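You operate a simulated robot arm through the tools that you are given. There is no shell and no other tool.

You run a simulated robot arm. Do the job below in one go: nothing can be reset, and whatever is moved stays where it is left.

JOB
Turn the clamped purple valve block off, free it and shut it in the store box.
Fine: off before you open the vice; stand it upright in the box, slide the lid shut and latch it; leave the other valve blocks. Set down upright: what you pick out.

Only the result counts: the job must be done as asked and must still hold three seconds after the hand-in. Knocking over, shifting, dropping, spilling or breaking anything else fails it. Lids that push on must go on centred and level and be pressed home; caps that screw on are set level and turned clockwise until they are tight.

ROBOT AND FRAMES
A 7-joint arm with a three-finger gripper, fixed in place. Base frame: the origin is at the foot of the arm, x ahead of it, y to its left, z up. Lengths are in m, angles in degrees, forces in N, time in s.
With the tool pointing down near the work surface it reaches from about 0.52 to 0.96 m from the base axis. Its first joint turns from -166.0 to 166.0 degrees. Payload 2.69 kg.
The TCP is the grasp point between the finger pads, 0.029 m short of the fingertips. In the tool frame z runs along the fingers and y along their closing line. Largest opening 0.12 m; the body of the gripper starts 0.078 m behind the TCP.
Orientation is that of the tool frame in the base frame, as [roll, pitch, yaw] about the fixed x, y, z axes, in that order (R = Rz(yaw) Ry(pitch) Rx(roll)). With the fingers straight down and closing along the base's y, the tool's x points along the base's -x, its y along +y and its z along -z.

CONTROLS
- The arm moves only by the tool play_rows. Its argument "deltas" is a list of rows, each an object of numbers (a shift or turn left out is 0, a gripper value left out holds the last): "tx", "ty", "tz": the shift along the base's x, y, z in m; "wx", "wy", "wz": the turn, a rotation vector about the base's x, y, z in degrees; "hand": the opening, from 0 (shut) to 1 (fully open). In form: [{"tx": .., "ty": .., "tz": .., "wx": .., "wy": .., "wz": .., "hand": ..}, ...]. A call has 1 to 20 rows; each row is the pose to reach, as a shift and turn from the pose commanded when the call began. Each row takes 0.2 s and may step no farther than 0.05 m and 8.6 degrees from the row before; otherwise, or with a gripper value out of range, the whole call is refused. Where a pose cannot be reached the arm comes as near as it can. A force on the tool above 40 N (or 10 N above the force at the start of the call, whichever is more), or a blocked arm, ends the call early, and 0.2 s more pass. Each finger halts on what it meets, pressing with about 35 N; the grip force reading is that of the motor and also rises with nothing between the fingers. The clock runs only during rows and for 0.2 s after the last one: add rows that repeat a pose to give the fingers time. The reply holds the time, the measured pose of the TCP, the force on the tool along the base axes, the opening and the grip force, in the units named above and with some noise, with the torque about the TCP (base axes, N m) and any sound that the robot's microphone picked up.
- Cameras (640 x 400 px; columns grow to the right, rows downward): "scene" is fixed at [0.221, -0.5021, 1.4789]; the picture's right is [-0.32, 0.95, 0.00], its down [0.61, 0.21, -0.77] and it looks along [-0.72, -0.25, -0.64] (base axes); focal length 214 px, centre (320, 200). "wrist" rides on the gripper at [0.063, 0, -0.104] in the tool frame; the picture's right is [0.00, 1.00, 0.00], its down [-0.83, 0.00, -0.56] and it looks along [-0.56, 0.00, 0.83] (tool axes); focal length 275 px, centre (320, 200). There is no depth. A picture from a camera that has moved, and an enlarged one, comes with that camera's place and axes in the base frame and with its lens.
- snapshot(camera): a new picture of that camera. No time passes.
- lift_body(by): slides the trunk up (or, below 0, down) by that many m; the arm rides with it, the base frame stays. It gives what a move gives, with no picture.
- enlarge(camera, box): a new picture of the part [left, top, right, bottom] of that camera's present view, enlarged. No time passes.
- close_job(): hands the job in; it is judged then, once.

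Nothing tells you positions but the pictures and the camera data. Unless the task says otherwise, let go and move clear before handing in.

The tools are called after "Emit:" as a command line: name --argument value ..., lists and objects as JSON in quotes. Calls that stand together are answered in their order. play_rows: Moves the arm, as the interface text tells. Its arguments: {"type":"object","properties":{"deltas":{"type":"array","items":{"type":"object","properties":{"tx":{"type":"number"},"ty":{"type":"number"},"tz":{"type":"number"},"wx":{"type":"number"},"wy":{"type":"number"},"wz":{"type":"number"},"hand":{"type":"number"}}}}},"required":["deltas"]} The other tools are called the same way: lift_body (by) slides the trunk up or down; snapshot (camera) takes a picture; enlarge (camera, box) takes an enlarged picture of a part of a camera's view; close_job () hands the job in.

At the start:

```text
time: 0.0
eef_pos: [0.1005, -0.5347, 1.2611]
tcp_rot: [-179.9, 0.0, 180.0]
contact_force: [-0.1, -0.1, 0.5]
moment: [0.0, 0.03, 0.0]
gripper_width: 0.1201
grip_force: 0.1
trunk travel left (down, up): [-0.475, 0.111]
```

scene: 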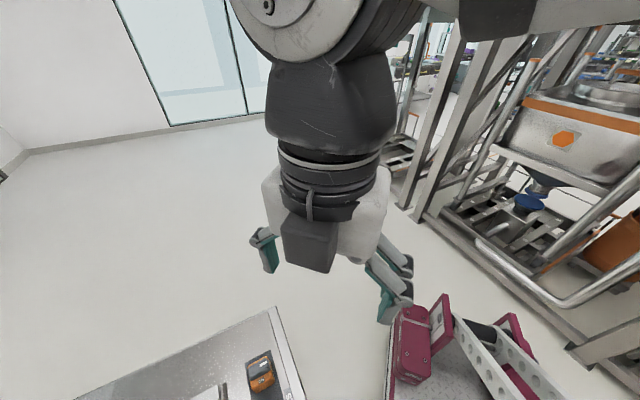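
wrist: 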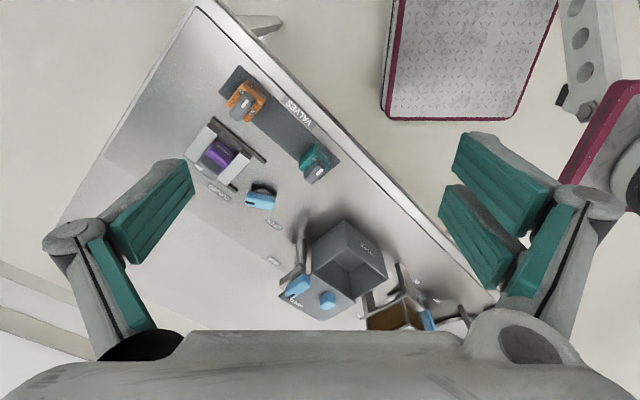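

I see a bench with a vice holding a purple block, a valve rack with orange and teal blocks, a store box and another box. I'll enlarge the wrist view to identify the parts.

Emit:
enlarge --camera "wrist" --box '[170, 50, 350, 220]'

Emit:
enlarge --camera "wrist" --box '[250, 200, 490, 350]'

Emit:
snapshot --camera "wrist"

```text
2.35 times, centred on (260, 135) of wrist
camera zoom: at [0.0386, -0.5349, 1.3643], right [0.0, 1.0, 0.0], down [0.83, 0.0, 0.56], along [0.56, 0.0, -0.83], focal length 648 px, centre (461, 353)
```

zoom: 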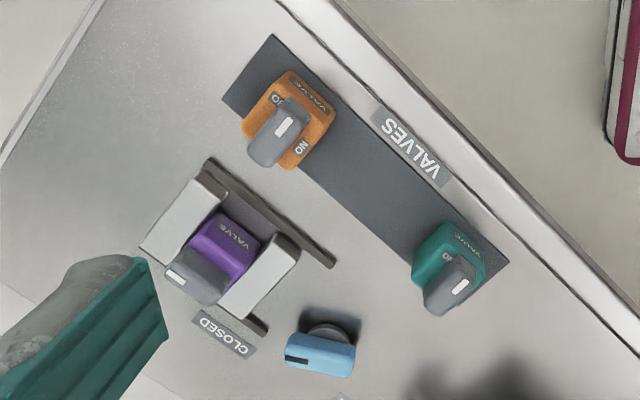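

```text
2.67 times, centred on (370, 275) of wrist
camera zoom: at [0.0386, -0.5349, 1.3643], right [0.0, 1.0, 0.0], down [0.83, 0.0, 0.56], along [0.56, 0.0, -0.83], focal length 734 px, centre (187, 0)
```

zoom: 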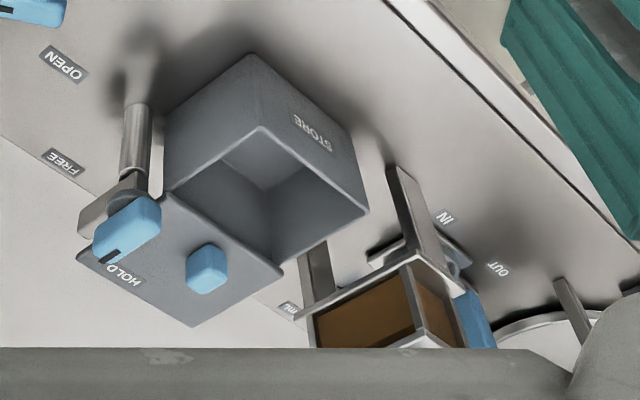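

```text
taken
camera wrist: at [0.0386, -0.5349, 1.3643], right [0.0, 1.0, 0.0], down [0.83, 0.0, 0.56], along [0.56, 0.0, -0.83], focal length 275 px, centre (320, 200)
```

wrist: 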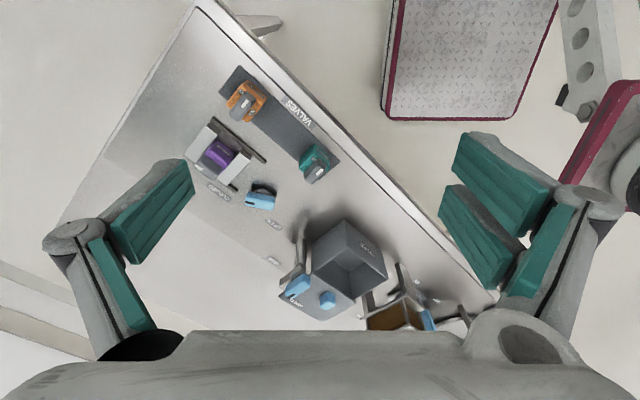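

The bench front edge runs at about 45° to the base axes. The vice with the purple block, a blue vice lever (CLOSED/OPEN), and the store box with a sliding lid and a HOLD/FREE latch lie on it. I'll turn the tool to line up with the bench and look again.

Emit:
play_rows --deltas '[{"wz": -8, "tx": 0.02}, {"wz": -16, "tx": 0.04}, {"wz": -24, "tx": 0.06}, {"wz": -32, "tx": 0.08}, {"wz": -40, "tx": 0.1}, {"wz": -45, "tx": 0.12}, {"wz": -45, "tx": 0.12}]'

Emit:
snapshot --camera "wrist"

Emit:
snapshot --camera "scene"

```text
time: 1.6
eef_pos: [0.2213, -0.5353, 1.2609]
tcp_rot: [179.9, 0.0, 134.9]
contact_force: [-0.7, -0.1, -0.1]
moment: [0.02, -0.01, 0.0]
gripper_width: 0.1202
grip_force: 0.0
trunk travel left (down, up): [-0.475, 0.111]
```

```text
taken
camera wrist: at [0.1776, -0.4911, 1.3649], right [0.71, 0.71, 0.0], down [0.59, -0.59, 0.56], along [0.39, -0.39, -0.83], focal length 275 px, centre (320, 200)
```

wrist: 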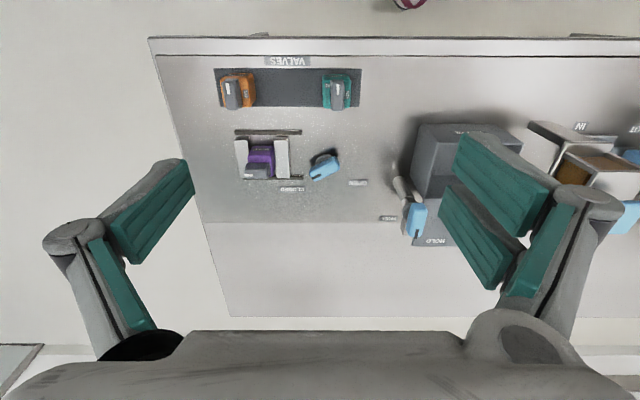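

```text
taken
```

scene: 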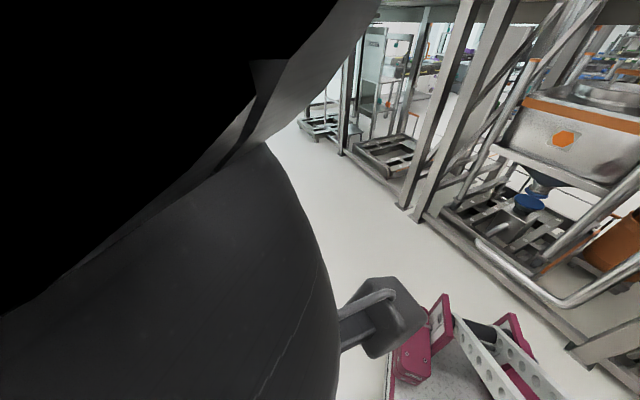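

The bench is aligned at 45°. I'll shift sideways along the bench for a stereo view and to see the store box.

Emit:
play_rows --deltas '[{"tx": 0.03, "ty": 0.03}, {"tx": 0.06, "ty": 0.06}, {"tx": 0.09, "ty": 0.09}, {"tx": 0.12, "ty": 0.12}, {"tx": 0.15, "ty": 0.15}, {"tx": 0.18, "ty": 0.18}, {"tx": 0.2, "ty": 0.2}, {"tx": 0.2, "ty": 0.2}]'

Emit:
snapshot --camera "wrist"

Emit:
snapshot --camera "scene"

```text
time: 3.4
eef_pos: [0.4194, -0.3345, 1.26]
tcp_rot: [180.0, 0.0, 135.1]
contact_force: [-0.1, -0.2, -0.2]
moment: [0.02, -0.04, 0.01]
gripper_width: 0.1201
grip_force: 0.0
trunk travel left (down, up): [-0.475, 0.111]
```

```text
taken
camera wrist: at [0.3762, -0.2903, 1.3643], right [0.7, 0.71, 0.0], down [0.59, -0.59, 0.56], along [0.39, -0.39, -0.83], focal length 275 px, centre (320, 200)
```

wrist: 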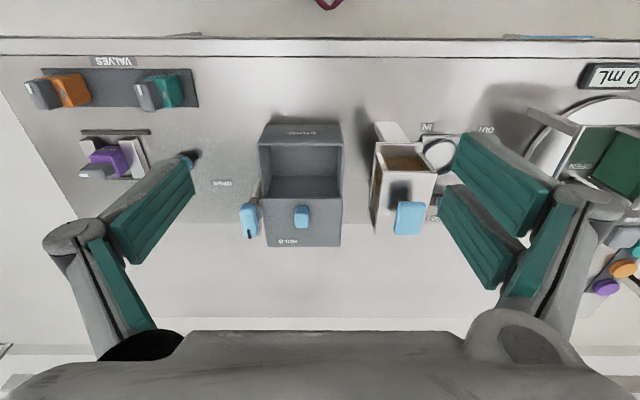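

```text
taken
```

scene: 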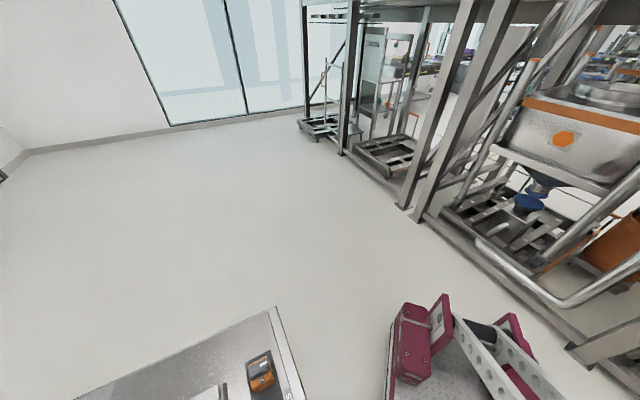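

Emit:
enlarge --camera "wrist" --box '[190, 100, 450, 262]'

Emit:
enlarge --camera "wrist" --box '[20, 40, 250, 200]'

```text
2.46 times, centred on (320, 181) of wrist
camera zoom: at [0.3762, -0.2903, 1.3643], right [0.7, 0.71, 0.0], down [0.59, -0.59, 0.56], along [0.39, -0.39, -0.83], focal length 678 px, centre (320, 247)
```

zoom: 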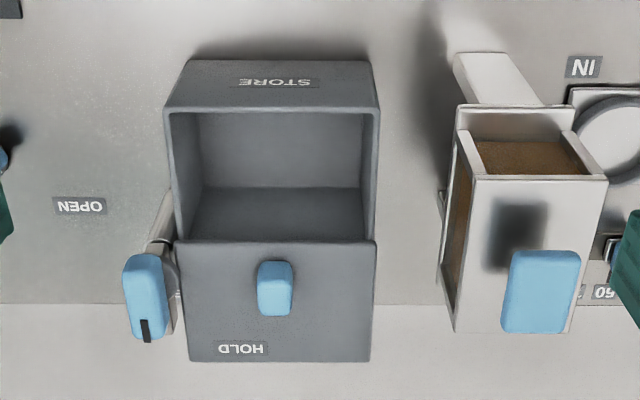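

```text
2.50 times, centred on (135, 120) of wrist
camera zoom: at [0.3762, -0.2903, 1.3643], right [0.7, 0.71, 0.0], down [0.59, -0.59, 0.56], along [0.39, -0.39, -0.83], focal length 688 px, centre (782, 400)
```

zoom: 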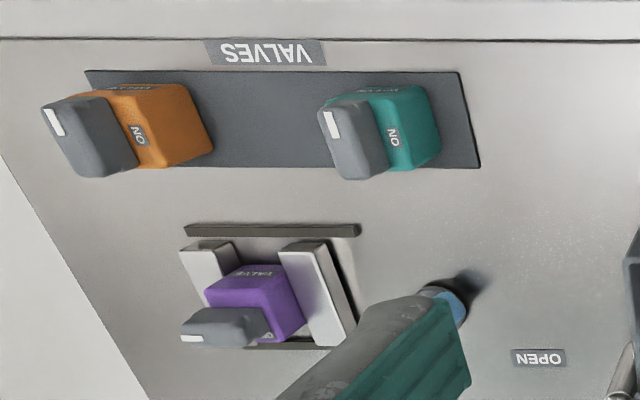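

I can see the store box (open top, grey lid slid outward, blue knob) and its blue latch lever at the left. I'll get a straight-down view over the box.

Emit:
play_rows --deltas '[{"tx": 0.02, "ty": -0.02, "wx": 5, "wy": 5}, {"tx": 0.04, "ty": -0.04, "wx": 10, "wy": 10}, {"tx": 0.06, "ty": -0.06, "wx": 15, "wy": 15}, {"tx": 0.08, "ty": -0.08, "wx": 20, "wy": 20}, {"tx": 0.1, "ty": -0.1, "wx": 24, "wy": 24}, {"tx": 0.106, "ty": -0.106, "wx": 24, "wy": 24}, {"tx": 0.106, "ty": -0.106, "wx": 24, "wy": 24}]'

Emit:
snapshot --camera "wrist"

Emit:
enlarge --camera "wrist" --box '[180, 50, 460, 330]'

```text
time: 5.0
eef_pos: [0.5052, -0.4211, 1.2611]
tcp_rot: [-180.0, -30.2, 134.9]
contact_force: [0.6, 0.2, 0.5]
moment: [0.01, 0.0, 0.0]
gripper_width: 0.12
grip_force: 0.2
out of reach, approached as far as the arm can: row 5, 6, 7
trunk travel left (down, up): [-0.475, 0.111]
```

```text
taken
camera wrist: at [0.5059, -0.4196, 1.3821], right [0.7, 0.71, 0.0], down [0.71, -0.7, 0.06], along [0.05, -0.04, -1.0], focal length 275 px, centre (320, 200)
```

wrist: 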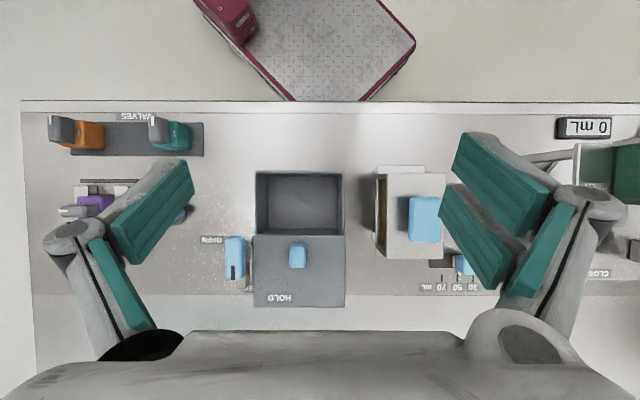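

```text
1.43 times, centred on (320, 190) of wrist
camera zoom: at [0.5059, -0.4196, 1.3821], right [0.7, 0.71, 0.0], down [0.71, -0.7, 0.06], along [0.05, -0.04, -1.0], focal length 393 px, centre (320, 214)
```

zoom: 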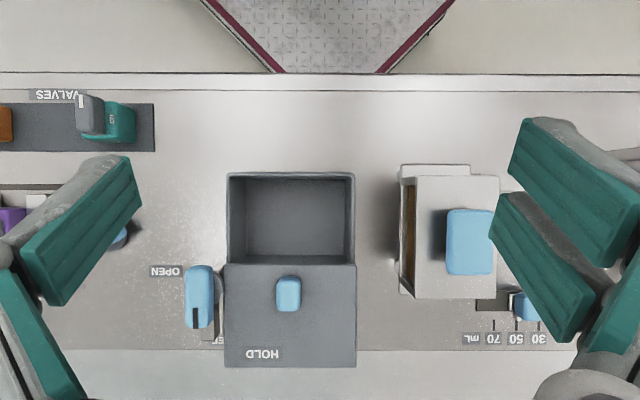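

Now I have a top view of the box; I need closer looks at the latch and vice. I'll lower the trunk somewhat for closer views.

Emit:
lift_body --by -0.1

Emit:
snapshot --camera "wrist"

Emit:
enlarge --camera "wrist" --box '[180, 150, 380, 350]'

```text
time: 6.3
eef_pos: [0.5066, -0.4196, 1.1589]
tcp_rot: [180.0, -30.2, 135.0]
contact_force: [0.2, -0.4, -1.3]
moment: [-0.04, 0.06, -0.02]
gripper_width: 0.12
grip_force: 0.0
trunk travel left (down, up): [-0.375, 0.211]
```

```text
taken
camera wrist: at [0.5065, -0.4189, 1.281], right [0.7, 0.71, 0.0], down [0.71, -0.7, 0.06], along [0.05, -0.04, -1.0], focal length 275 px, centre (320, 200)
```

wrist: 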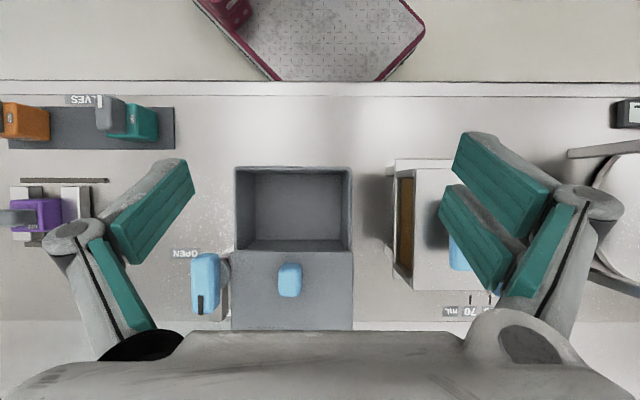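

```text
2.00 times, centred on (280, 250) of wrist
camera zoom: at [0.5065, -0.4189, 1.281], right [0.7, 0.71, 0.0], down [0.71, -0.7, 0.06], along [0.05, -0.04, -1.0], focal length 551 px, centre (400, 100)
```

zoom: 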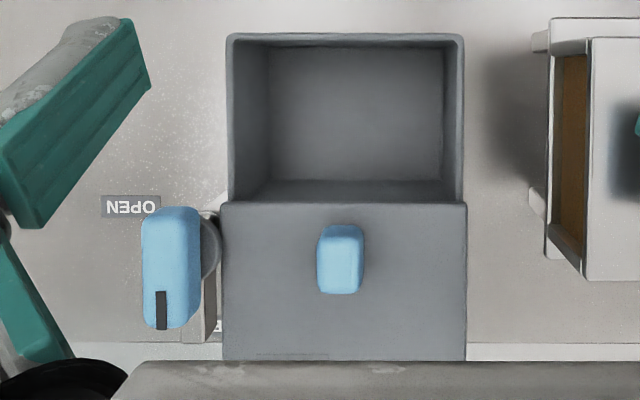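

Rim of the box comes out at z≈0.97, bench at ≈0.87. I'll straighten the tool and go over to the vice for a closer look.

Emit:
play_rows --deltas '[{"wx": -6, "wy": -6}, {"wx": -12, "wy": -12}, {"wx": -18, "wy": -18}, {"wx": -21.35, "wy": -21.35}, {"wx": -21.35, "wy": -21.35}]'

Emit:
snapshot --camera "wrist"

```text
time: 7.5
eef_pos: [0.5082, -0.4207, 1.1596]
tcp_rot: [-180.0, 0.1, 135.1]
contact_force: [0.2, -0.7, -0.5]
moment: [0.0, 0.02, 0.01]
gripper_width: 0.12
grip_force: 0.2
trunk travel left (down, up): [-0.375, 0.211]
```

```text
taken
camera wrist: at [0.464, -0.3755, 1.2637], right [0.7, 0.71, 0.0], down [0.59, -0.58, 0.56], along [0.4, -0.39, -0.83], focal length 275 px, centre (320, 200)
```

wrist: 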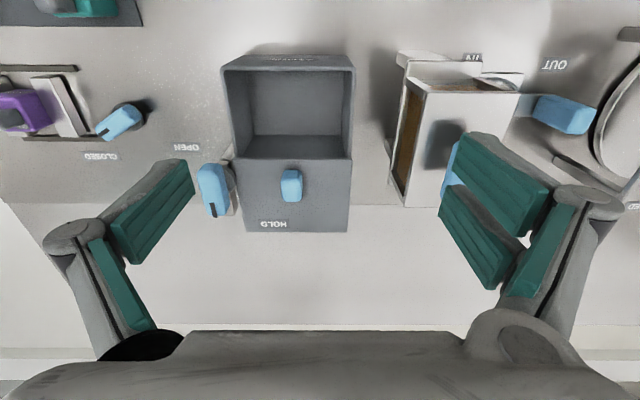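

Emit:
play_rows --deltas '[{"tx": -0.032, "ty": -0.0177}, {"tx": -0.064, "ty": -0.0354}, {"tx": -0.096, "ty": -0.053}, {"tx": -0.128, "ty": -0.071}, {"tx": -0.16, "ty": -0.0885}, {"tx": -0.191, "ty": -0.106}, {"tx": -0.223, "ty": -0.124}, {"tx": -0.255, "ty": -0.1414}, {"tx": -0.287, "ty": -0.159}, {"tx": -0.318, "ty": -0.1768}, {"tx": -0.318, "ty": -0.1768, "tz": -0.03}, {"tx": -0.318, "ty": -0.1768, "tz": -0.06}, {"tx": -0.318, "ty": -0.1768, "tz": -0.06}]'

Emit:
snapshot --camera "wrist"

Emit:
enlarge --camera "wrist" --box '[220, 120, 420, 300]'

```text
time: 10.3
eef_pos: [0.1897, -0.599, 1.0996]
tcp_rot: [179.9, -0.1, 135.1]
contact_force: [-0.8, 0.9, -0.3]
moment: [-0.01, -0.02, -0.01]
gripper_width: 0.1202
grip_force: 0.1
trunk travel left (down, up): [-0.375, 0.211]
```

```text
taken
camera wrist: at [0.1454, -0.5539, 1.2035], right [0.7, 0.71, 0.0], down [0.59, -0.59, 0.56], along [0.4, -0.39, -0.83], focal length 275 px, centre (320, 200)
```

wrist: 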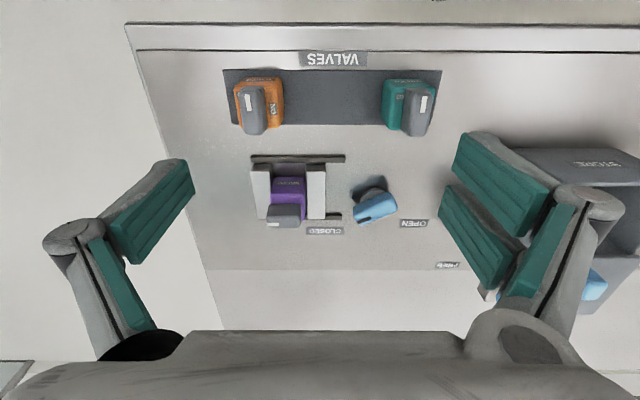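

```text
2.22 times, centred on (320, 210) of wrist
camera zoom: at [0.1454, -0.5539, 1.2035], right [0.7, 0.71, 0.0], down [0.59, -0.59, 0.56], along [0.4, -0.39, -0.83], focal length 612 px, centre (320, 178)
```

zoom: 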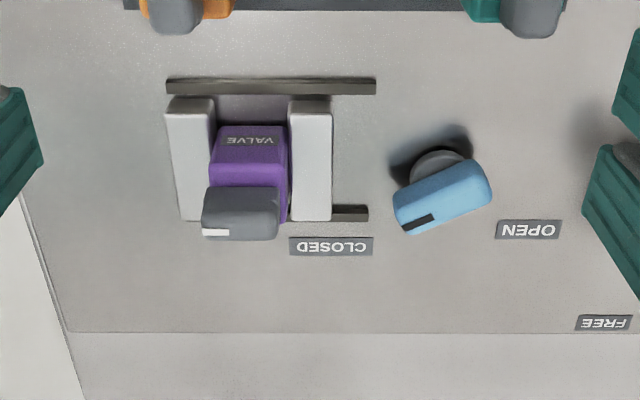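

The vice lever is a bar handle on a vertical post pointing at CLOSED, with OPEN about 100° counter-clockwise. I'll look straight down at the purple block to read its ON/OFF marks.

Emit:
play_rows --deltas '[{"tx": 0.02, "ty": -0.02, "wx": 5, "wy": 5}, {"tx": 0.04, "ty": -0.04, "wx": 10, "wy": 10}, {"tx": 0.06, "ty": -0.06, "wx": 15, "wy": 15}, {"tx": 0.08, "ty": -0.08, "wx": 20, "wy": 20}, {"tx": 0.092, "ty": -0.092, "wx": 23, "wy": 23}, {"tx": 0.092, "ty": -0.092, "wx": 23, "wy": 23}]'

Emit:
snapshot --camera "wrist"

Emit:
enlarge --camera "wrist" --box '[240, 100, 440, 260]'

```text
time: 11.7
eef_pos: [0.2769, -0.6052, 1.0857]
tcp_rot: [179.9, -30.7, 134.8]
contact_force: [-0.1, 0.0, 0.1]
moment: [-0.04, -0.03, 0.0]
gripper_width: 0.1194
grip_force: 0.0
out of reach, approached as far as the arm can: row 3, 4, 5, 6
trunk travel left (down, up): [-0.375, 0.211]
```

```text
taken
camera wrist: at [0.2765, -0.6048, 1.2068], right [0.71, 0.71, 0.0], down [0.71, -0.7, 0.06], along [0.04, -0.04, -1.0], focal length 275 px, centre (320, 200)
```

wrist: 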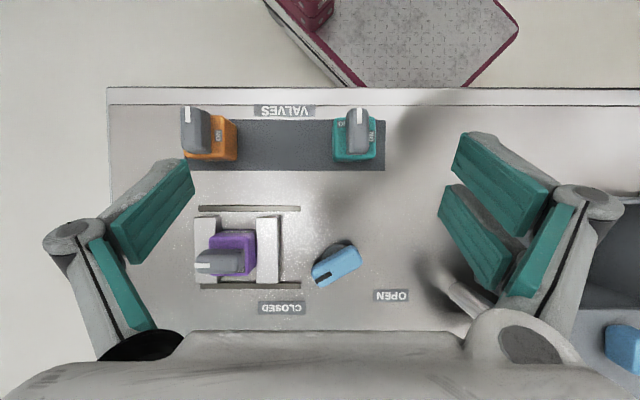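

```text
2.50 times, centred on (340, 180) of wrist
camera zoom: at [0.2765, -0.6048, 1.2068], right [0.71, 0.71, 0.0], down [0.71, -0.7, 0.06], along [0.04, -0.04, -1.0], focal length 688 px, centre (270, 250)
```

zoom: 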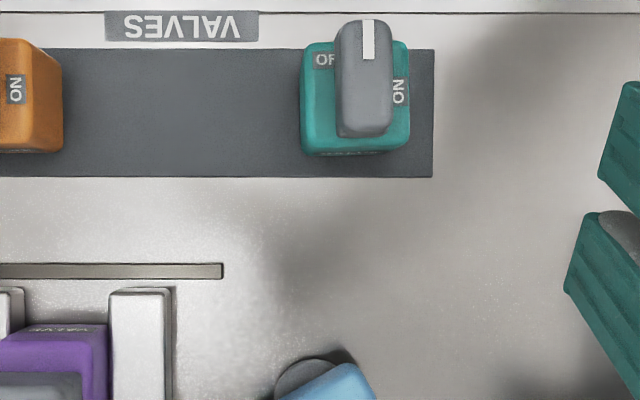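

Emit:
enlarge --camera "wrist" --box '[170, 180, 310, 310]'

Emit:
enlarge --camera "wrist" --box '[170, 90, 260, 170]'

```text
3.08 times, centred on (240, 245) of wrist
camera zoom: at [0.2765, -0.6048, 1.2068], right [0.71, 0.71, 0.0], down [0.71, -0.7, 0.06], along [0.04, -0.04, -1.0], focal length 847 px, centre (566, 62)
```

zoom: 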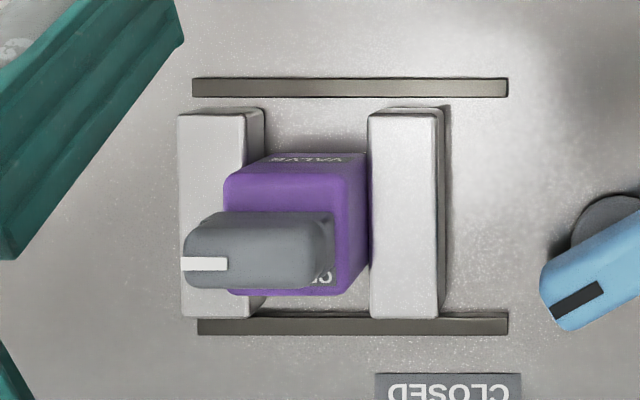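

```text
5.00 times, centred on (215, 130) of wrist
camera zoom: at [0.2765, -0.6048, 1.2068], right [0.71, 0.71, 0.0], down [0.71, -0.7, 0.06], along [0.04, -0.04, -1.0], focal length 1376 px, centre (845, 550)
```

zoom: 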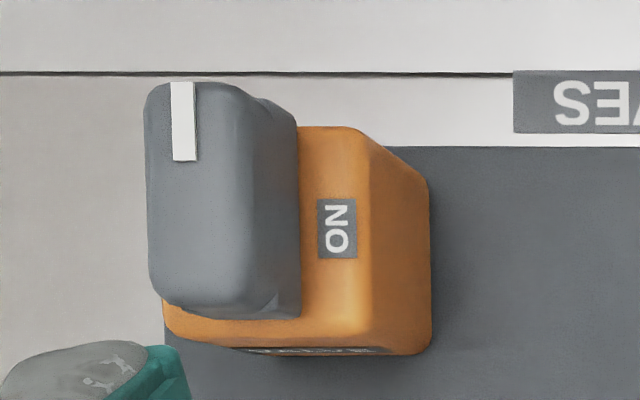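

Reading the marks: on the rack valves ON is 90° clockwise from OFF, and their "VALVE" face is outward; the purple block is turned 180° from them, its handle points −u (ON) and OFF lies outward, so it needs +90° (counter-clockwise). I'll straighten the tool and turn to grip across the purple handle.

Emit:
play_rows --deltas '[{"wx": -5.5, "wy": -5.5, "tz": 0.01}, {"wx": -11, "wy": -11, "tz": 0.01}, {"wx": -16.5, "wy": -16.5, "tz": 0.01}, {"wx": -21.7, "wy": -21.7, "tz": 0.01}, {"wx": -21.7, "wy": -21.7, "tz": 0.01}]'

```text
time: 12.9
eef_pos: [0.2786, -0.606, 1.0976]
tcp_rot: [-179.9, -1.7, 135.0]
contact_force: [-1.2, 0.0, 0.0]
moment: [0.03, -0.01, 0.0]
gripper_width: 0.12
grip_force: 0.0
trunk travel left (down, up): [-0.375, 0.211]
```

Emit:
play_rows --deltas '[{"wx": -1.2, "wy": -1.2}, {"wx": -1.2, "wy": -1.2}]'

Emit:
play_rows --deltas '[{"wz": -8, "tx": -0.001, "ty": -0.01}, {"wz": -16, "tx": -0.003, "ty": -0.02}, {"wz": -24, "tx": -0.005, "ty": -0.035}, {"wz": -32, "tx": -0.007, "ty": -0.05}, {"wz": -40, "tx": -0.008, "ty": -0.065}, {"wz": -48, "tx": -0.01, "ty": -0.08}, {"wz": -56, "tx": -0.012, "ty": -0.095}, {"wz": -64, "tx": -0.0156, "ty": -0.11}, {"wz": -72, "tx": -0.0156, "ty": -0.1252}, {"wz": -80, "tx": -0.0156, "ty": -0.1252}, {"wz": -86, "tx": -0.0156, "ty": -0.1252}, {"wz": -90, "tx": -0.0156, "ty": -0.1252}, {"wz": -90, "tx": -0.0156, "ty": -0.1252, "tz": -0.03}, {"wz": -90, "tx": -0.0156, "ty": -0.1252, "tz": -0.06}, {"wz": -90, "tx": -0.0156, "ty": -0.1252, "tz": -0.06}]'

Emit:
snapshot --camera "wrist"

```text
time: 13.5
eef_pos: [0.2796, -0.606, 1.0967]
tcp_rot: [179.9, -0.1, 135.0]
contact_force: [-1.0, -0.3, 0.1]
moment: [-0.01, -0.01, 0.02]
gripper_width: 0.1201
grip_force: 0.0
trunk travel left (down, up): [-0.375, 0.211]
```

```text
time: 16.7
eef_pos: [0.268, -0.7169, 1.0353]
tcp_rot: [179.9, -0.1, 45.0]
contact_force: [0.6, 0.5, 0.1]
moment: [0.01, 0.01, -0.03]
gripper_width: 0.12
grip_force: 0.1
out of reach, approached as far as the arm can: row 8, 9, 10, 11, 12, 13, 14, 15
trunk travel left (down, up): [-0.375, 0.211]
```

```text
taken
camera wrist: at [0.3126, -0.6721, 1.1403], right [0.71, -0.7, 0.0], down [-0.59, -0.59, 0.55], along [-0.39, -0.39, -0.83], focal length 275 px, centre (320, 200)
```

wrist: 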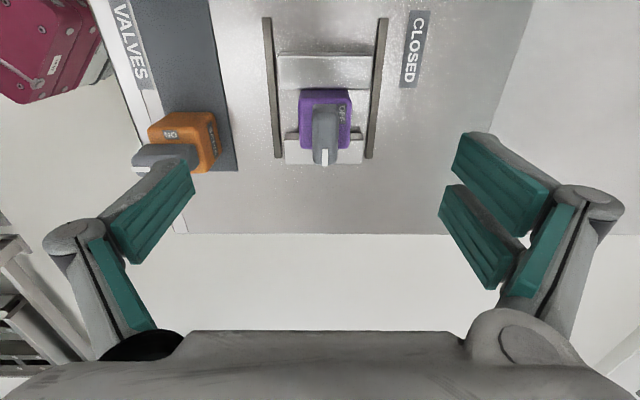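

The OFF mark on the purple block is confirmed on its outward side. The arm hit a reach limit here with this trunk height, so I'll raise the trunk and try reaching from a higher shoulder.

Emit:
lift_body --by 0.15

Emit:
play_rows --deltas '[{"tz": -0.04}, {"tz": -0.08}, {"tz": -0.12}, {"tz": -0.15}, {"tz": -0.15}]'

```text
time: 18.5
eef_pos: [0.2278, -0.7153, 1.1848]
tcp_rot: [-179.9, -0.1, 45.0]
contact_force: [-0.6, -0.1, 0.1]
moment: [0.01, 0.03, 0.02]
gripper_width: 0.1202
grip_force: 0.1
trunk travel left (down, up): [-0.525, 0.061]
```

```text
time: 19.7
eef_pos: [0.2284, -0.7366, 1.0374]
tcp_rot: [-179.9, -0.2, 45.1]
contact_force: [0.3, 0.0, -0.4]
moment: [-0.03, 0.01, 0.02]
gripper_width: 0.1202
grip_force: 0.1
out of reach, approached as far as the arm can: row 1, 2, 3, 4, 5
trunk travel left (down, up): [-0.525, 0.061]
```

Emit:
snapshot --camera "scene"

Emit:
play_rows --deltas '[{"tz": 0.02}, {"tz": 0.02}]'

```text
taken
```

scene: 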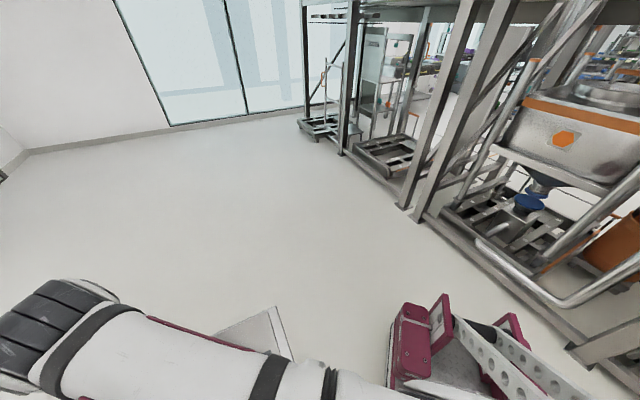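

```text
time: 20.3
eef_pos: [0.228, -0.7384, 1.0566]
tcp_rot: [-180.0, -0.1, 45.0]
contact_force: [0.3, -0.1, -0.5]
moment: [0.02, -0.01, 0.0]
gripper_width: 0.12
grip_force: 0.0
trunk travel left (down, up): [-0.525, 0.061]
```

Emit:
play_rows --deltas '[{"tx": 0.012, "ty": 0.002}, {"tx": 0.024, "ty": 0.005}, {"tx": 0.035, "ty": 0.0072}, {"tx": 0.035, "ty": 0.0072}]'

Emit:
snapshot --camera "wrist"

```text
time: 21.3
eef_pos: [0.2641, -0.7308, 1.0562]
tcp_rot: [-179.9, -0.2, 45.1]
contact_force: [0.5, -0.1, 0.0]
moment: [0.02, -0.01, -0.02]
gripper_width: 0.1197
grip_force: 0.1
trunk travel left (down, up): [-0.525, 0.061]
```

```text
taken
camera wrist: at [0.3091, -0.6875, 1.1607], right [0.71, -0.7, 0.0], down [-0.59, -0.59, 0.55], along [-0.39, -0.39, -0.83], focal length 275 px, centre (320, 200)
```

wrist: 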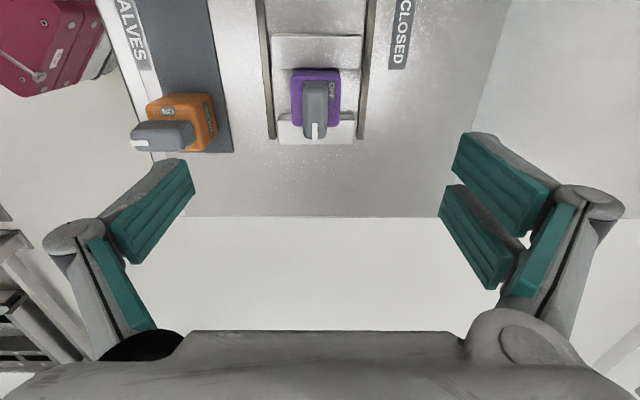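

The gripper is now above the purple handle, within ~2 mm. I'll narrow the fingers and descend onto it.

Emit:
play_rows --deltas '[{"tx": -0.002, "ty": 0.0006, "tz": -0.02, "hand": 0.45}, {"tx": -0.002, "ty": 0.0006, "tz": -0.04, "hand": 0.45}, {"tx": -0.002, "ty": 0.0006, "tz": -0.06, "hand": 0.45}, {"tx": -0.002, "ty": 0.0006, "tz": -0.08, "hand": 0.45}, {"tx": -0.002, "ty": 0.0006, "tz": -0.08, "hand": 0.45}]'

Emit:
snapshot --camera "wrist"

```text
time: 22.5
eef_pos: [0.2638, -0.7346, 0.9756]
tcp_rot: [-179.9, -0.2, 45.0]
contact_force: [0.3, -0.8, 0.7]
moment: [0.0, -0.04, -0.04]
gripper_width: 0.0541
grip_force: 0.0
out of reach, approached as far as the arm can: row 1, 2, 3, 4, 5
trunk travel left (down, up): [-0.525, 0.061]
```

```text
taken
camera wrist: at [0.3091, -0.69, 1.0796], right [0.71, -0.7, 0.0], down [-0.59, -0.59, 0.55], along [-0.39, -0.39, -0.83], focal length 275 px, centre (320, 200)
```

wrist: 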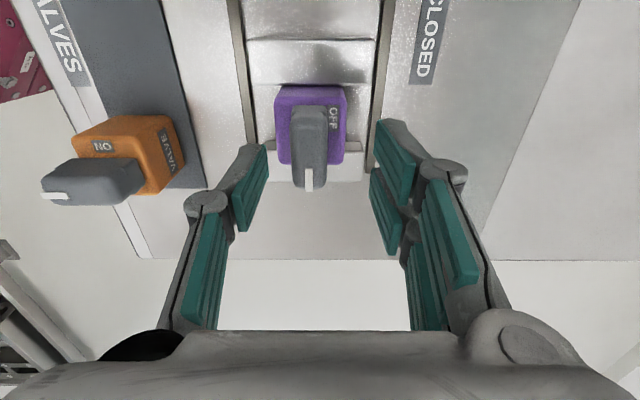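

Emit:
play_rows --deltas '[{"tx": -0.002, "ty": 0.0044}, {"tx": -0.002, "ty": 0.0044}, {"tx": -0.002, "ty": 0.0044}]'

Emit:
snapshot --camera "scene"

```text
time: 23.3
eef_pos: [0.2623, -0.7349, 0.9762]
tcp_rot: [-180.0, -0.2, 45.0]
contact_force: [-0.6, 0.3, -0.2]
moment: [0.02, 0.0, 0.01]
gripper_width: 0.0541
grip_force: 0.1
out of reach, approached as far as the arm can: row 1, 2, 3
trunk travel left (down, up): [-0.525, 0.061]
```

```text
taken
```

scene: 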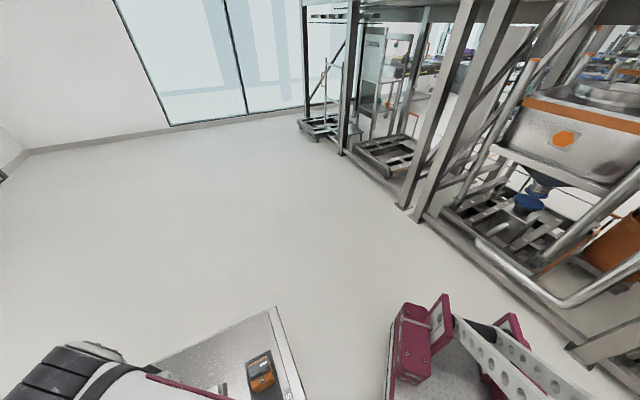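

The arm hits a wrist limit at this yaw, so I'll retreat upward and use the opposite gripper orientation (turned 180°).

Emit:
play_rows --deltas '[{"tz": 0.04}, {"tz": 0.08}, {"tz": 0.08, "wz": 8.5}, {"tz": 0.08, "wz": 17}, {"tz": 0.08, "wz": 25.5}, {"tz": 0.08, "wz": 34}, {"tz": 0.08, "wz": 42.5}, {"tz": 0.08, "wz": 51}, {"tz": 0.08, "wz": 59.5}, {"tz": 0.08, "wz": 68}, {"tz": 0.08, "wz": 76.5}, {"tz": 0.08, "wz": 85}, {"tz": 0.08, "wz": 90}]'

Emit:
play_rows --deltas '[{"wz": 8.5}, {"wz": 17}, {"wz": 25.5}, {"wz": 34}, {"wz": 42.5}, {"wz": 51}, {"wz": 59.5}, {"wz": 68}, {"wz": 76.5}, {"wz": 85}, {"wz": 90}]'

```text
time: 26.1
eef_pos: [0.2609, -0.7356, 1.0574]
tcp_rot: [179.9, 0.0, 135.1]
contact_force: [0.3, -0.6, -0.3]
moment: [-0.01, 0.01, 0.01]
gripper_width: 0.0539
grip_force: 0.2
trunk travel left (down, up): [-0.525, 0.061]
```

```text
time: 28.5
eef_pos: [0.2613, -0.734, 1.0568]
tcp_rot: [179.9, -0.1, -134.9]
contact_force: [-0.4, 0.3, -0.6]
moment: [0.0, 0.03, 0.01]
gripper_width: 0.054
grip_force: 0.0
trunk travel left (down, up): [-0.525, 0.061]
```

Emit:
play_rows --deltas '[{"wz": 8.5}, {"wz": 17}, {"wz": 25.5}, {"wz": 34}, {"wz": 42.5}, {"wz": 51}, {"wz": 59.5}, {"wz": 68}, {"wz": 76.5}, {"wz": 85}, {"wz": 93.5}, {"wz": 95}]'

Emit:
snapshot --camera "wrist"

```text
time: 31.1
eef_pos: [0.2376, -0.6883, 1.0412]
tcp_rot: [-179.9, -0.3, -62.9]
contact_force: [0.0, -1.2, 0.4]
moment: [-0.01, 0.03, -0.02]
gripper_width: 0.054
grip_force: 0.2
out of reach, approached as far as the arm can: row 7, 8, 9, 10, 11, 12
trunk travel left (down, up): [-0.525, 0.061]
```

```text
taken
camera wrist: at [0.2676, -0.7437, 1.1458], right [-0.89, -0.46, 0.0], down [-0.38, 0.74, 0.55], along [-0.25, 0.49, -0.83], focal length 275 px, centre (320, 200)
```

wrist: 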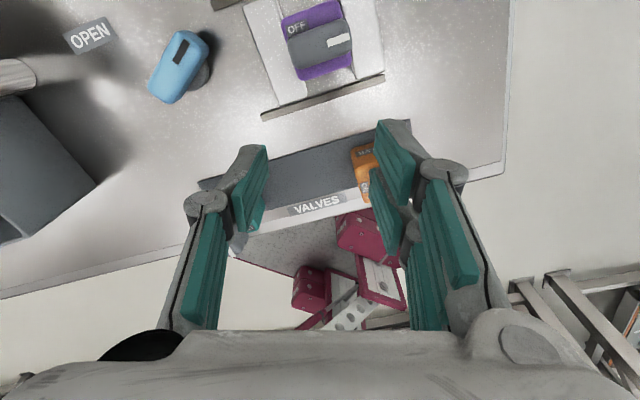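

The wrist can only cover about yaw 55°→275° here, so I'll turn the valve in two grips of about 45°. Returning above the handle at yaw −135°.

Emit:
play_rows --deltas '[{"wz": -8.5, "tz": 0.015}, {"wz": -17, "tz": 0.02}, {"wz": -25.5, "tz": 0.02}, {"wz": -34, "tz": 0.02, "tx": 0.01, "ty": -0.02}, {"wz": -42.5, "tz": 0.02, "tx": 0.0242, "ty": -0.0419}, {"wz": -51, "tz": 0.02, "tx": 0.0242, "ty": -0.0419}, {"wz": -59.5, "tz": 0.02, "tx": 0.0242, "ty": -0.0419}, {"wz": -68, "tz": 0.02, "tx": 0.0242, "ty": -0.0419}, {"wz": -72.1, "tz": 0.02, "tx": 0.0242, "ty": -0.0419}, {"wz": -72.1, "tz": 0.0, "tx": 0.0242, "ty": -0.0419}, {"wz": -72.1, "tz": 0.0, "tx": 0.0242, "ty": -0.0419}]'

Emit:
snapshot --camera "wrist"

```text
time: 33.5
eef_pos: [0.262, -0.7302, 1.0426]
tcp_rot: [-179.9, -0.1, -135.1]
contact_force: [0.3, -0.2, 0.5]
moment: [-0.02, 0.01, -0.01]
gripper_width: 0.0542
grip_force: 0.1
trunk travel left (down, up): [-0.525, 0.061]
```

```text
taken
camera wrist: at [0.2182, -0.7741, 1.1463], right [-0.71, 0.71, 0.0], down [0.59, 0.59, 0.55], along [0.39, 0.39, -0.83], focal length 275 px, centre (320, 200)
```

wrist: 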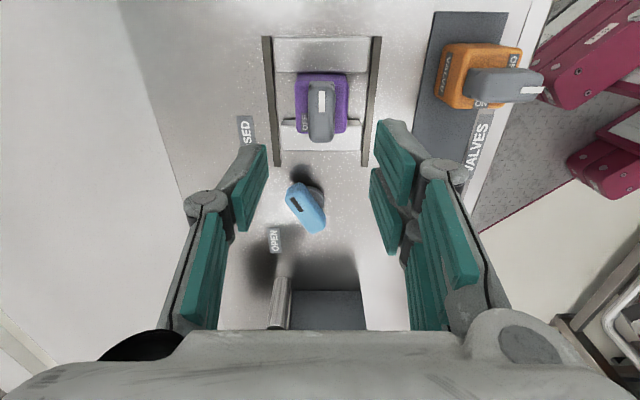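

Emit:
play_rows --deltas '[{"tz": -0.02}, {"tz": -0.04}, {"tz": -0.06}, {"tz": -0.075}, {"tz": -0.085}, {"tz": -0.0906}, {"tz": -0.0906}]'

Emit:
snapshot --camera "wrist"

```text
time: 35.1
eef_pos: [0.262, -0.73, 0.9523]
tcp_rot: [-179.9, -0.3, -135.1]
contact_force: [-0.8, 0.3, 0.1]
moment: [0.01, -0.01, 0.01]
gripper_width: 0.0542
grip_force: 0.1
trunk travel left (down, up): [-0.525, 0.061]
```

```text
taken
camera wrist: at [0.2187, -0.7743, 1.056], right [-0.71, 0.7, 0.0], down [0.59, 0.59, 0.55], along [0.39, 0.39, -0.83], focal length 275 px, centre (320, 200)
```

wrist: 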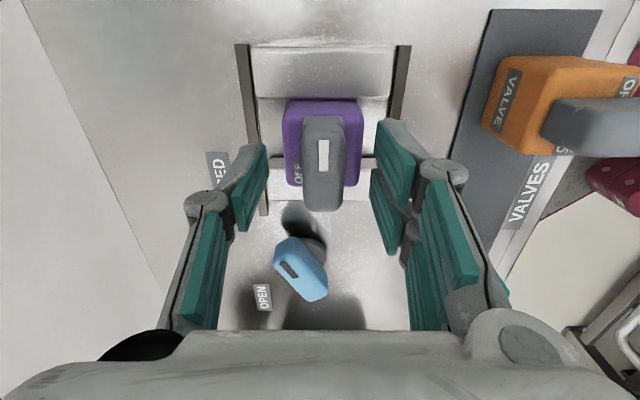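

Handle sits centred between the fingers. I'll go 7 mm deeper and close.

Emit:
play_rows --deltas '[{"tz": -0.007}, {"tz": -0.007}, {"tz": -0.007, "hand": 0.0}, {"tz": -0.007, "hand": 0.0}, {"tz": -0.007, "hand": 0.0}]'

Emit:
snapshot --camera "wrist"

```text
time: 36.3
eef_pos: [0.2618, -0.7296, 0.9455]
tcp_rot: [-179.9, -0.2, -135.1]
contact_force: [-1.7, -0.1, 9.6]
moment: [0.04, 0.11, 0.01]
gripper_width: 0.0186
grip_force: 34.8
trunk travel left (down, up): [-0.525, 0.061]
```

```text
taken
camera wrist: at [0.2183, -0.774, 1.0499], right [-0.71, 0.7, 0.0], down [0.59, 0.59, 0.55], along [0.39, 0.39, -0.83], focal length 275 px, centre (320, 200)
```

wrist: 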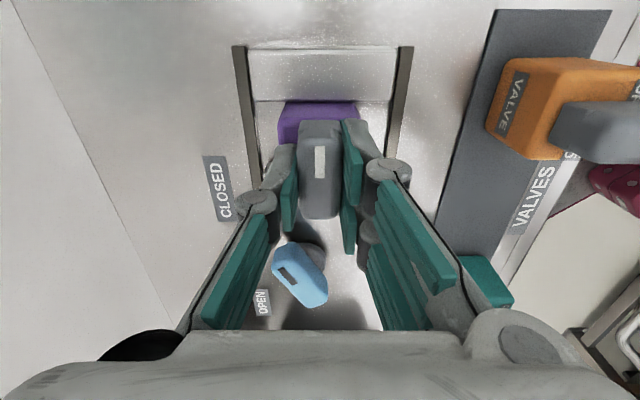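

Gripped (18.6 mm). Now I'll turn it counter-clockwise by 42° in this grip.

Emit:
play_rows --deltas '[{"tz": 0.001, "wz": 6}, {"tz": 0.001, "wz": 13}, {"tz": 0.001, "wz": 20}, {"tz": 0.001, "wz": 27}, {"tz": 0.001, "wz": 34}, {"tz": 0.001, "wz": 42}, {"tz": 0.001, "wz": 42}]'

Emit:
snapshot --camera "wrist"

```text
time: 37.9
eef_pos: [0.2624, -0.7303, 0.9458]
tcp_rot: [-179.9, -0.1, -93.0]
contact_force: [-1.2, -1.2, 6.0]
moment: [-0.13, 0.12, 0.03]
gripper_width: 0.0188
grip_force: 34.8
trunk travel left (down, up): [-0.525, 0.061]
```

```text
taken
camera wrist: at [0.2595, -0.7922, 1.0498], right [-1.0, 0.05, 0.0], down [0.04, 0.83, 0.55], along [0.03, 0.55, -0.83], focal length 275 px, centre (320, 200)
```

wrist: 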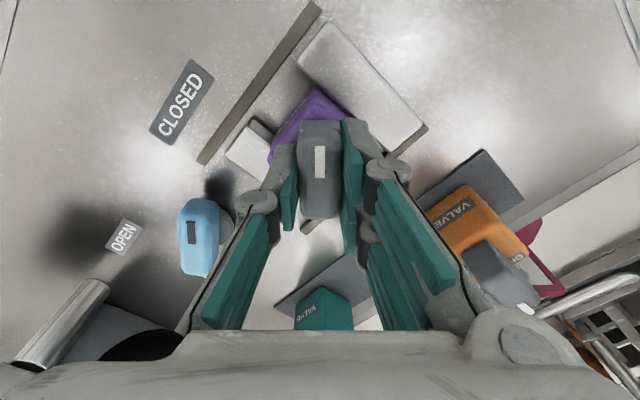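

Turned 42° so far. Releasing, lifting, swinging the gripper by −180° to re-grip.

Emit:
play_rows --deltas '[{"hand": 0.45}, {"hand": 0.45}, {"tz": 0.04}, {"tz": 0.09}, {"tz": 0.1, "wz": -8.5}, {"tz": 0.1, "wz": -17}, {"tz": 0.1, "wz": -25.5}, {"tz": 0.1, "wz": -34}, {"tz": 0.1, "wz": -42.5}, {"tz": 0.1, "wz": -51}, {"tz": 0.1, "wz": -59.5}, {"tz": 0.1, "wz": -68}, {"tz": 0.1, "wz": -76.5}, {"tz": 0.1, "wz": -85}, {"tz": 0.1, "wz": -90}]'

Emit:
play_rows --deltas '[{"wz": -8.5}, {"wz": -17}, {"wz": -25.5}, {"wz": -34}, {"wz": -42.5}, {"wz": -51}, {"wz": -59.5}, {"wz": -68}, {"wz": -76.5}, {"wz": -85}, {"wz": -90}, {"wz": -90}]'

Emit:
snapshot --camera "wrist"

```text
time: 41.1
eef_pos: [0.2633, -0.7292, 1.0447]
tcp_rot: [-179.8, -0.2, 176.8]
contact_force: [0.8, 0.7, -0.9]
moment: [0.03, -0.05, 0.0]
gripper_width: 0.0538
grip_force: 0.0
trunk travel left (down, up): [-0.525, 0.061]
```

```text
time: 43.7
eef_pos: [0.2629, -0.7299, 1.046]
tcp_rot: [-179.9, -0.2, 86.8]
contact_force: [-0.5, 0.9, 0.7]
moment: [-0.01, -0.03, 0.01]
gripper_width: 0.0539
grip_force: 0.0
trunk travel left (down, up): [-0.525, 0.061]
```

```text
taken
camera wrist: at [0.2663, -0.6665, 1.1497], right [1.0, -0.05, 0.0], down [-0.04, -0.83, 0.55], along [-0.03, -0.55, -0.83], focal length 275 px, centre (320, 200)
```

wrist: 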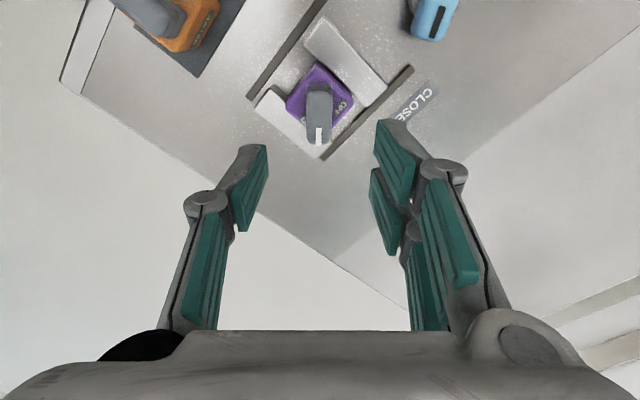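

Emit:
play_rows --deltas '[{"tz": -0.03}, {"tz": -0.06}, {"tz": -0.08}, {"tz": -0.095}, {"tz": -0.098}, {"tz": -0.098}, {"tz": -0.098, "hand": 0.0}, {"tz": -0.098, "hand": 0.0}, {"tz": -0.098, "hand": 0.0}]'

Emit:
snapshot --camera "wrist"

```text
time: 45.7
eef_pos: [0.2613, -0.7291, 0.947]
tcp_rot: [-179.8, -0.2, 86.8]
contact_force: [-1.0, 0.1, 0.2]
moment: [0.0, 0.03, 0.01]
gripper_width: 0.0184
grip_force: 35.0
trunk travel left (down, up): [-0.525, 0.061]
```

```text
taken
camera wrist: at [0.2658, -0.6674, 1.0517], right [1.0, -0.05, 0.0], down [-0.04, -0.83, 0.55], along [-0.03, -0.55, -0.83], focal length 275 px, centre (320, 200)
```

wrist: 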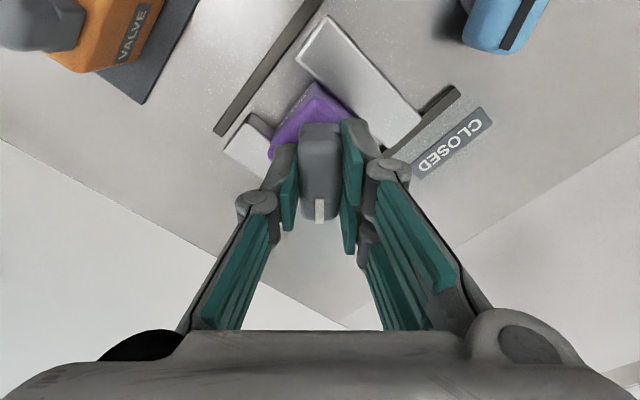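

Emit:
play_rows --deltas '[{"wz": 7}, {"wz": 14}, {"wz": 21}, {"wz": 28}, {"wz": 35}, {"wz": 42}, {"wz": 48}, {"wz": 48}]'

Emit:
snapshot --camera "wrist"

```text
time: 47.5
eef_pos: [0.2614, -0.7292, 0.9483]
tcp_rot: [-179.9, 0.0, 135.0]
contact_force: [0.4, 0.8, 0.6]
moment: [0.02, -0.06, 0.0]
gripper_width: 0.0186
grip_force: 34.7
trunk travel left (down, up): [-0.525, 0.061]
```

```text
taken
camera wrist: at [0.2181, -0.6849, 1.0519], right [0.7, 0.71, 0.0], down [0.59, -0.59, 0.55], along [0.39, -0.39, -0.83], focal length 275 px, centre (320, 200)
```

wrist: 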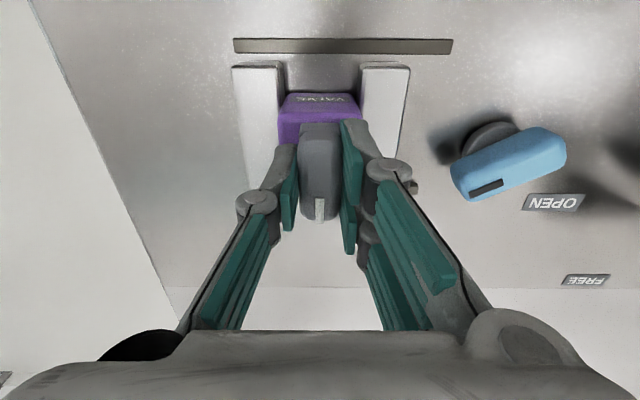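

Emit:
play_rows --deltas '[{"wz": 2}, {"wz": 4}, {"wz": 4}]'

```text
time: 48.3
eef_pos: [0.2618, -0.728, 0.9485]
tcp_rot: [-179.9, -0.1, 139.0]
contact_force: [4.0, 8.0, 3.0]
moment: [0.45, -0.04, -0.3]
gripper_width: 0.0188
grip_force: 34.8
trunk travel left (down, up): [-0.525, 0.061]
```

A stop is felt at about 90°, so the valve is at OFF. I'll release, lift and check.

Emit:
play_rows --deltas '[{"wz": -2, "hand": 0.45}, {"wz": -2, "hand": 0.45}, {"wz": -2, "tz": 0.04}, {"wz": -4, "tz": 0.08}, {"wz": -4, "tz": 0.1, "tx": -0.02, "ty": 0.02}, {"wz": -4, "tz": 0.1, "tx": -0.04, "ty": 0.04}, {"wz": -4, "tz": 0.1, "tx": -0.04, "ty": 0.04}]'

Emit:
snapshot --camera "wrist"

Emit:
enlarge --camera "wrist" --box '[240, 60, 480, 210]'

```text
time: 49.9
eef_pos: [0.2202, -0.6915, 1.0471]
tcp_rot: [-179.9, 0.0, 134.9]
contact_force: [0.9, -0.3, 0.3]
moment: [0.03, 0.01, 0.01]
gripper_width: 0.0541
grip_force: 0.1
trunk travel left (down, up): [-0.525, 0.061]
```

```text
taken
camera wrist: at [0.1777, -0.6465, 1.1512], right [0.7, 0.71, 0.0], down [0.59, -0.59, 0.55], along [0.39, -0.39, -0.83], focal length 275 px, centre (320, 200)
```

wrist: 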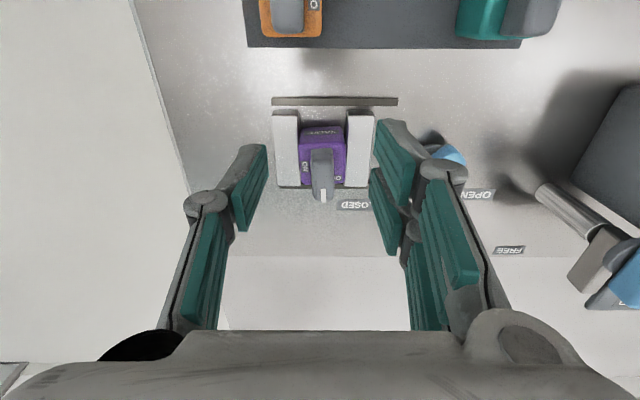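

```text
2.67 times, centred on (360, 135) of wrist
camera zoom: at [0.1777, -0.6465, 1.1512], right [0.7, 0.71, 0.0], down [0.59, -0.59, 0.55], along [0.39, -0.39, -0.83], focal length 734 px, centre (213, 373)
```

zoom: 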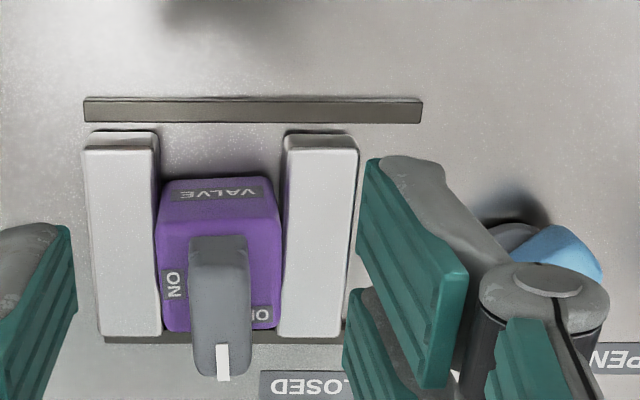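

Valve is clearly OFF (handle points outward at OFF, ON uncovered). Next is the vice lever at about u=−0.215, w=0.717, low at z≈0.90; I'll go above it, aligned to its bar.

Emit:
play_rows --deltas '[{"wz": -8, "tx": 0.02, "ty": 0.005, "hand": 0.5}, {"wz": -16, "tx": 0.04, "ty": 0.01}, {"wz": -24, "tx": 0.06, "ty": 0.015}, {"wz": -32, "tx": 0.08, "ty": 0.02}, {"wz": -40, "tx": 0.1, "ty": 0.025}, {"wz": -48, "tx": 0.12, "ty": 0.03}, {"wz": -56, "tx": 0.1344, "ty": 0.0325}, {"wz": -58, "tx": 0.1344, "ty": 0.0325, "tz": -0.02}, {"wz": -58, "tx": 0.1344, "ty": 0.0325, "tz": -0.04}, {"wz": -58, "tx": 0.1344, "ty": 0.0325, "tz": -0.04}]'

Emit:
snapshot --camera "wrist"

```text
time: 52.1
eef_pos: [0.3575, -0.6574, 1.0083]
tcp_rot: [-179.9, -0.2, 76.9]
contact_force: [0.3, -1.2, -0.2]
moment: [0.01, 0.02, -0.01]
gripper_width: 0.0597
grip_force: 0.1
trunk travel left (down, up): [-0.525, 0.061]
```

```text
taken
camera wrist: at [0.3713, -0.596, 1.112], right [0.97, -0.22, 0.0], down [-0.18, -0.81, 0.55], along [-0.12, -0.54, -0.83], focal length 275 px, centre (320, 200)
```

wrist: 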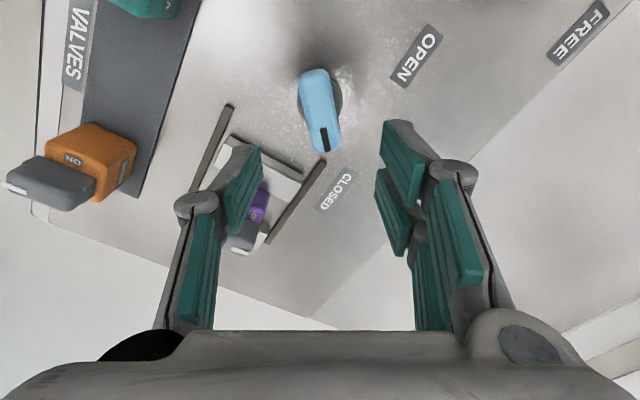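

Emit:
enlarge --camera "wrist" --box '[260, 30, 400, 170]'

```text
2.86 times, centred on (330, 100) of wrist
camera zoom: at [0.3713, -0.596, 1.112], right [0.97, -0.22, 0.0], down [-0.18, -0.81, 0.55], along [-0.12, -0.54, -0.83], focal length 786 px, centre (291, 486)
```

zoom: 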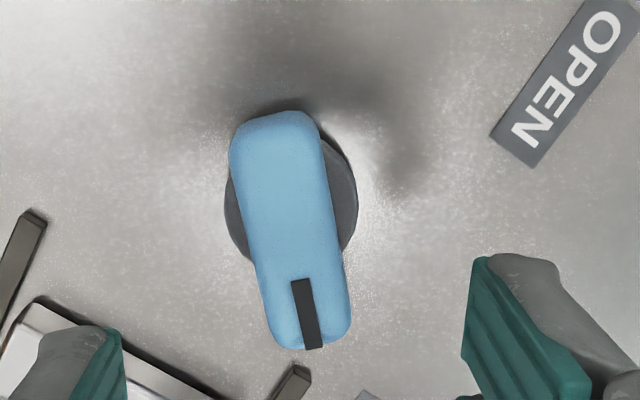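

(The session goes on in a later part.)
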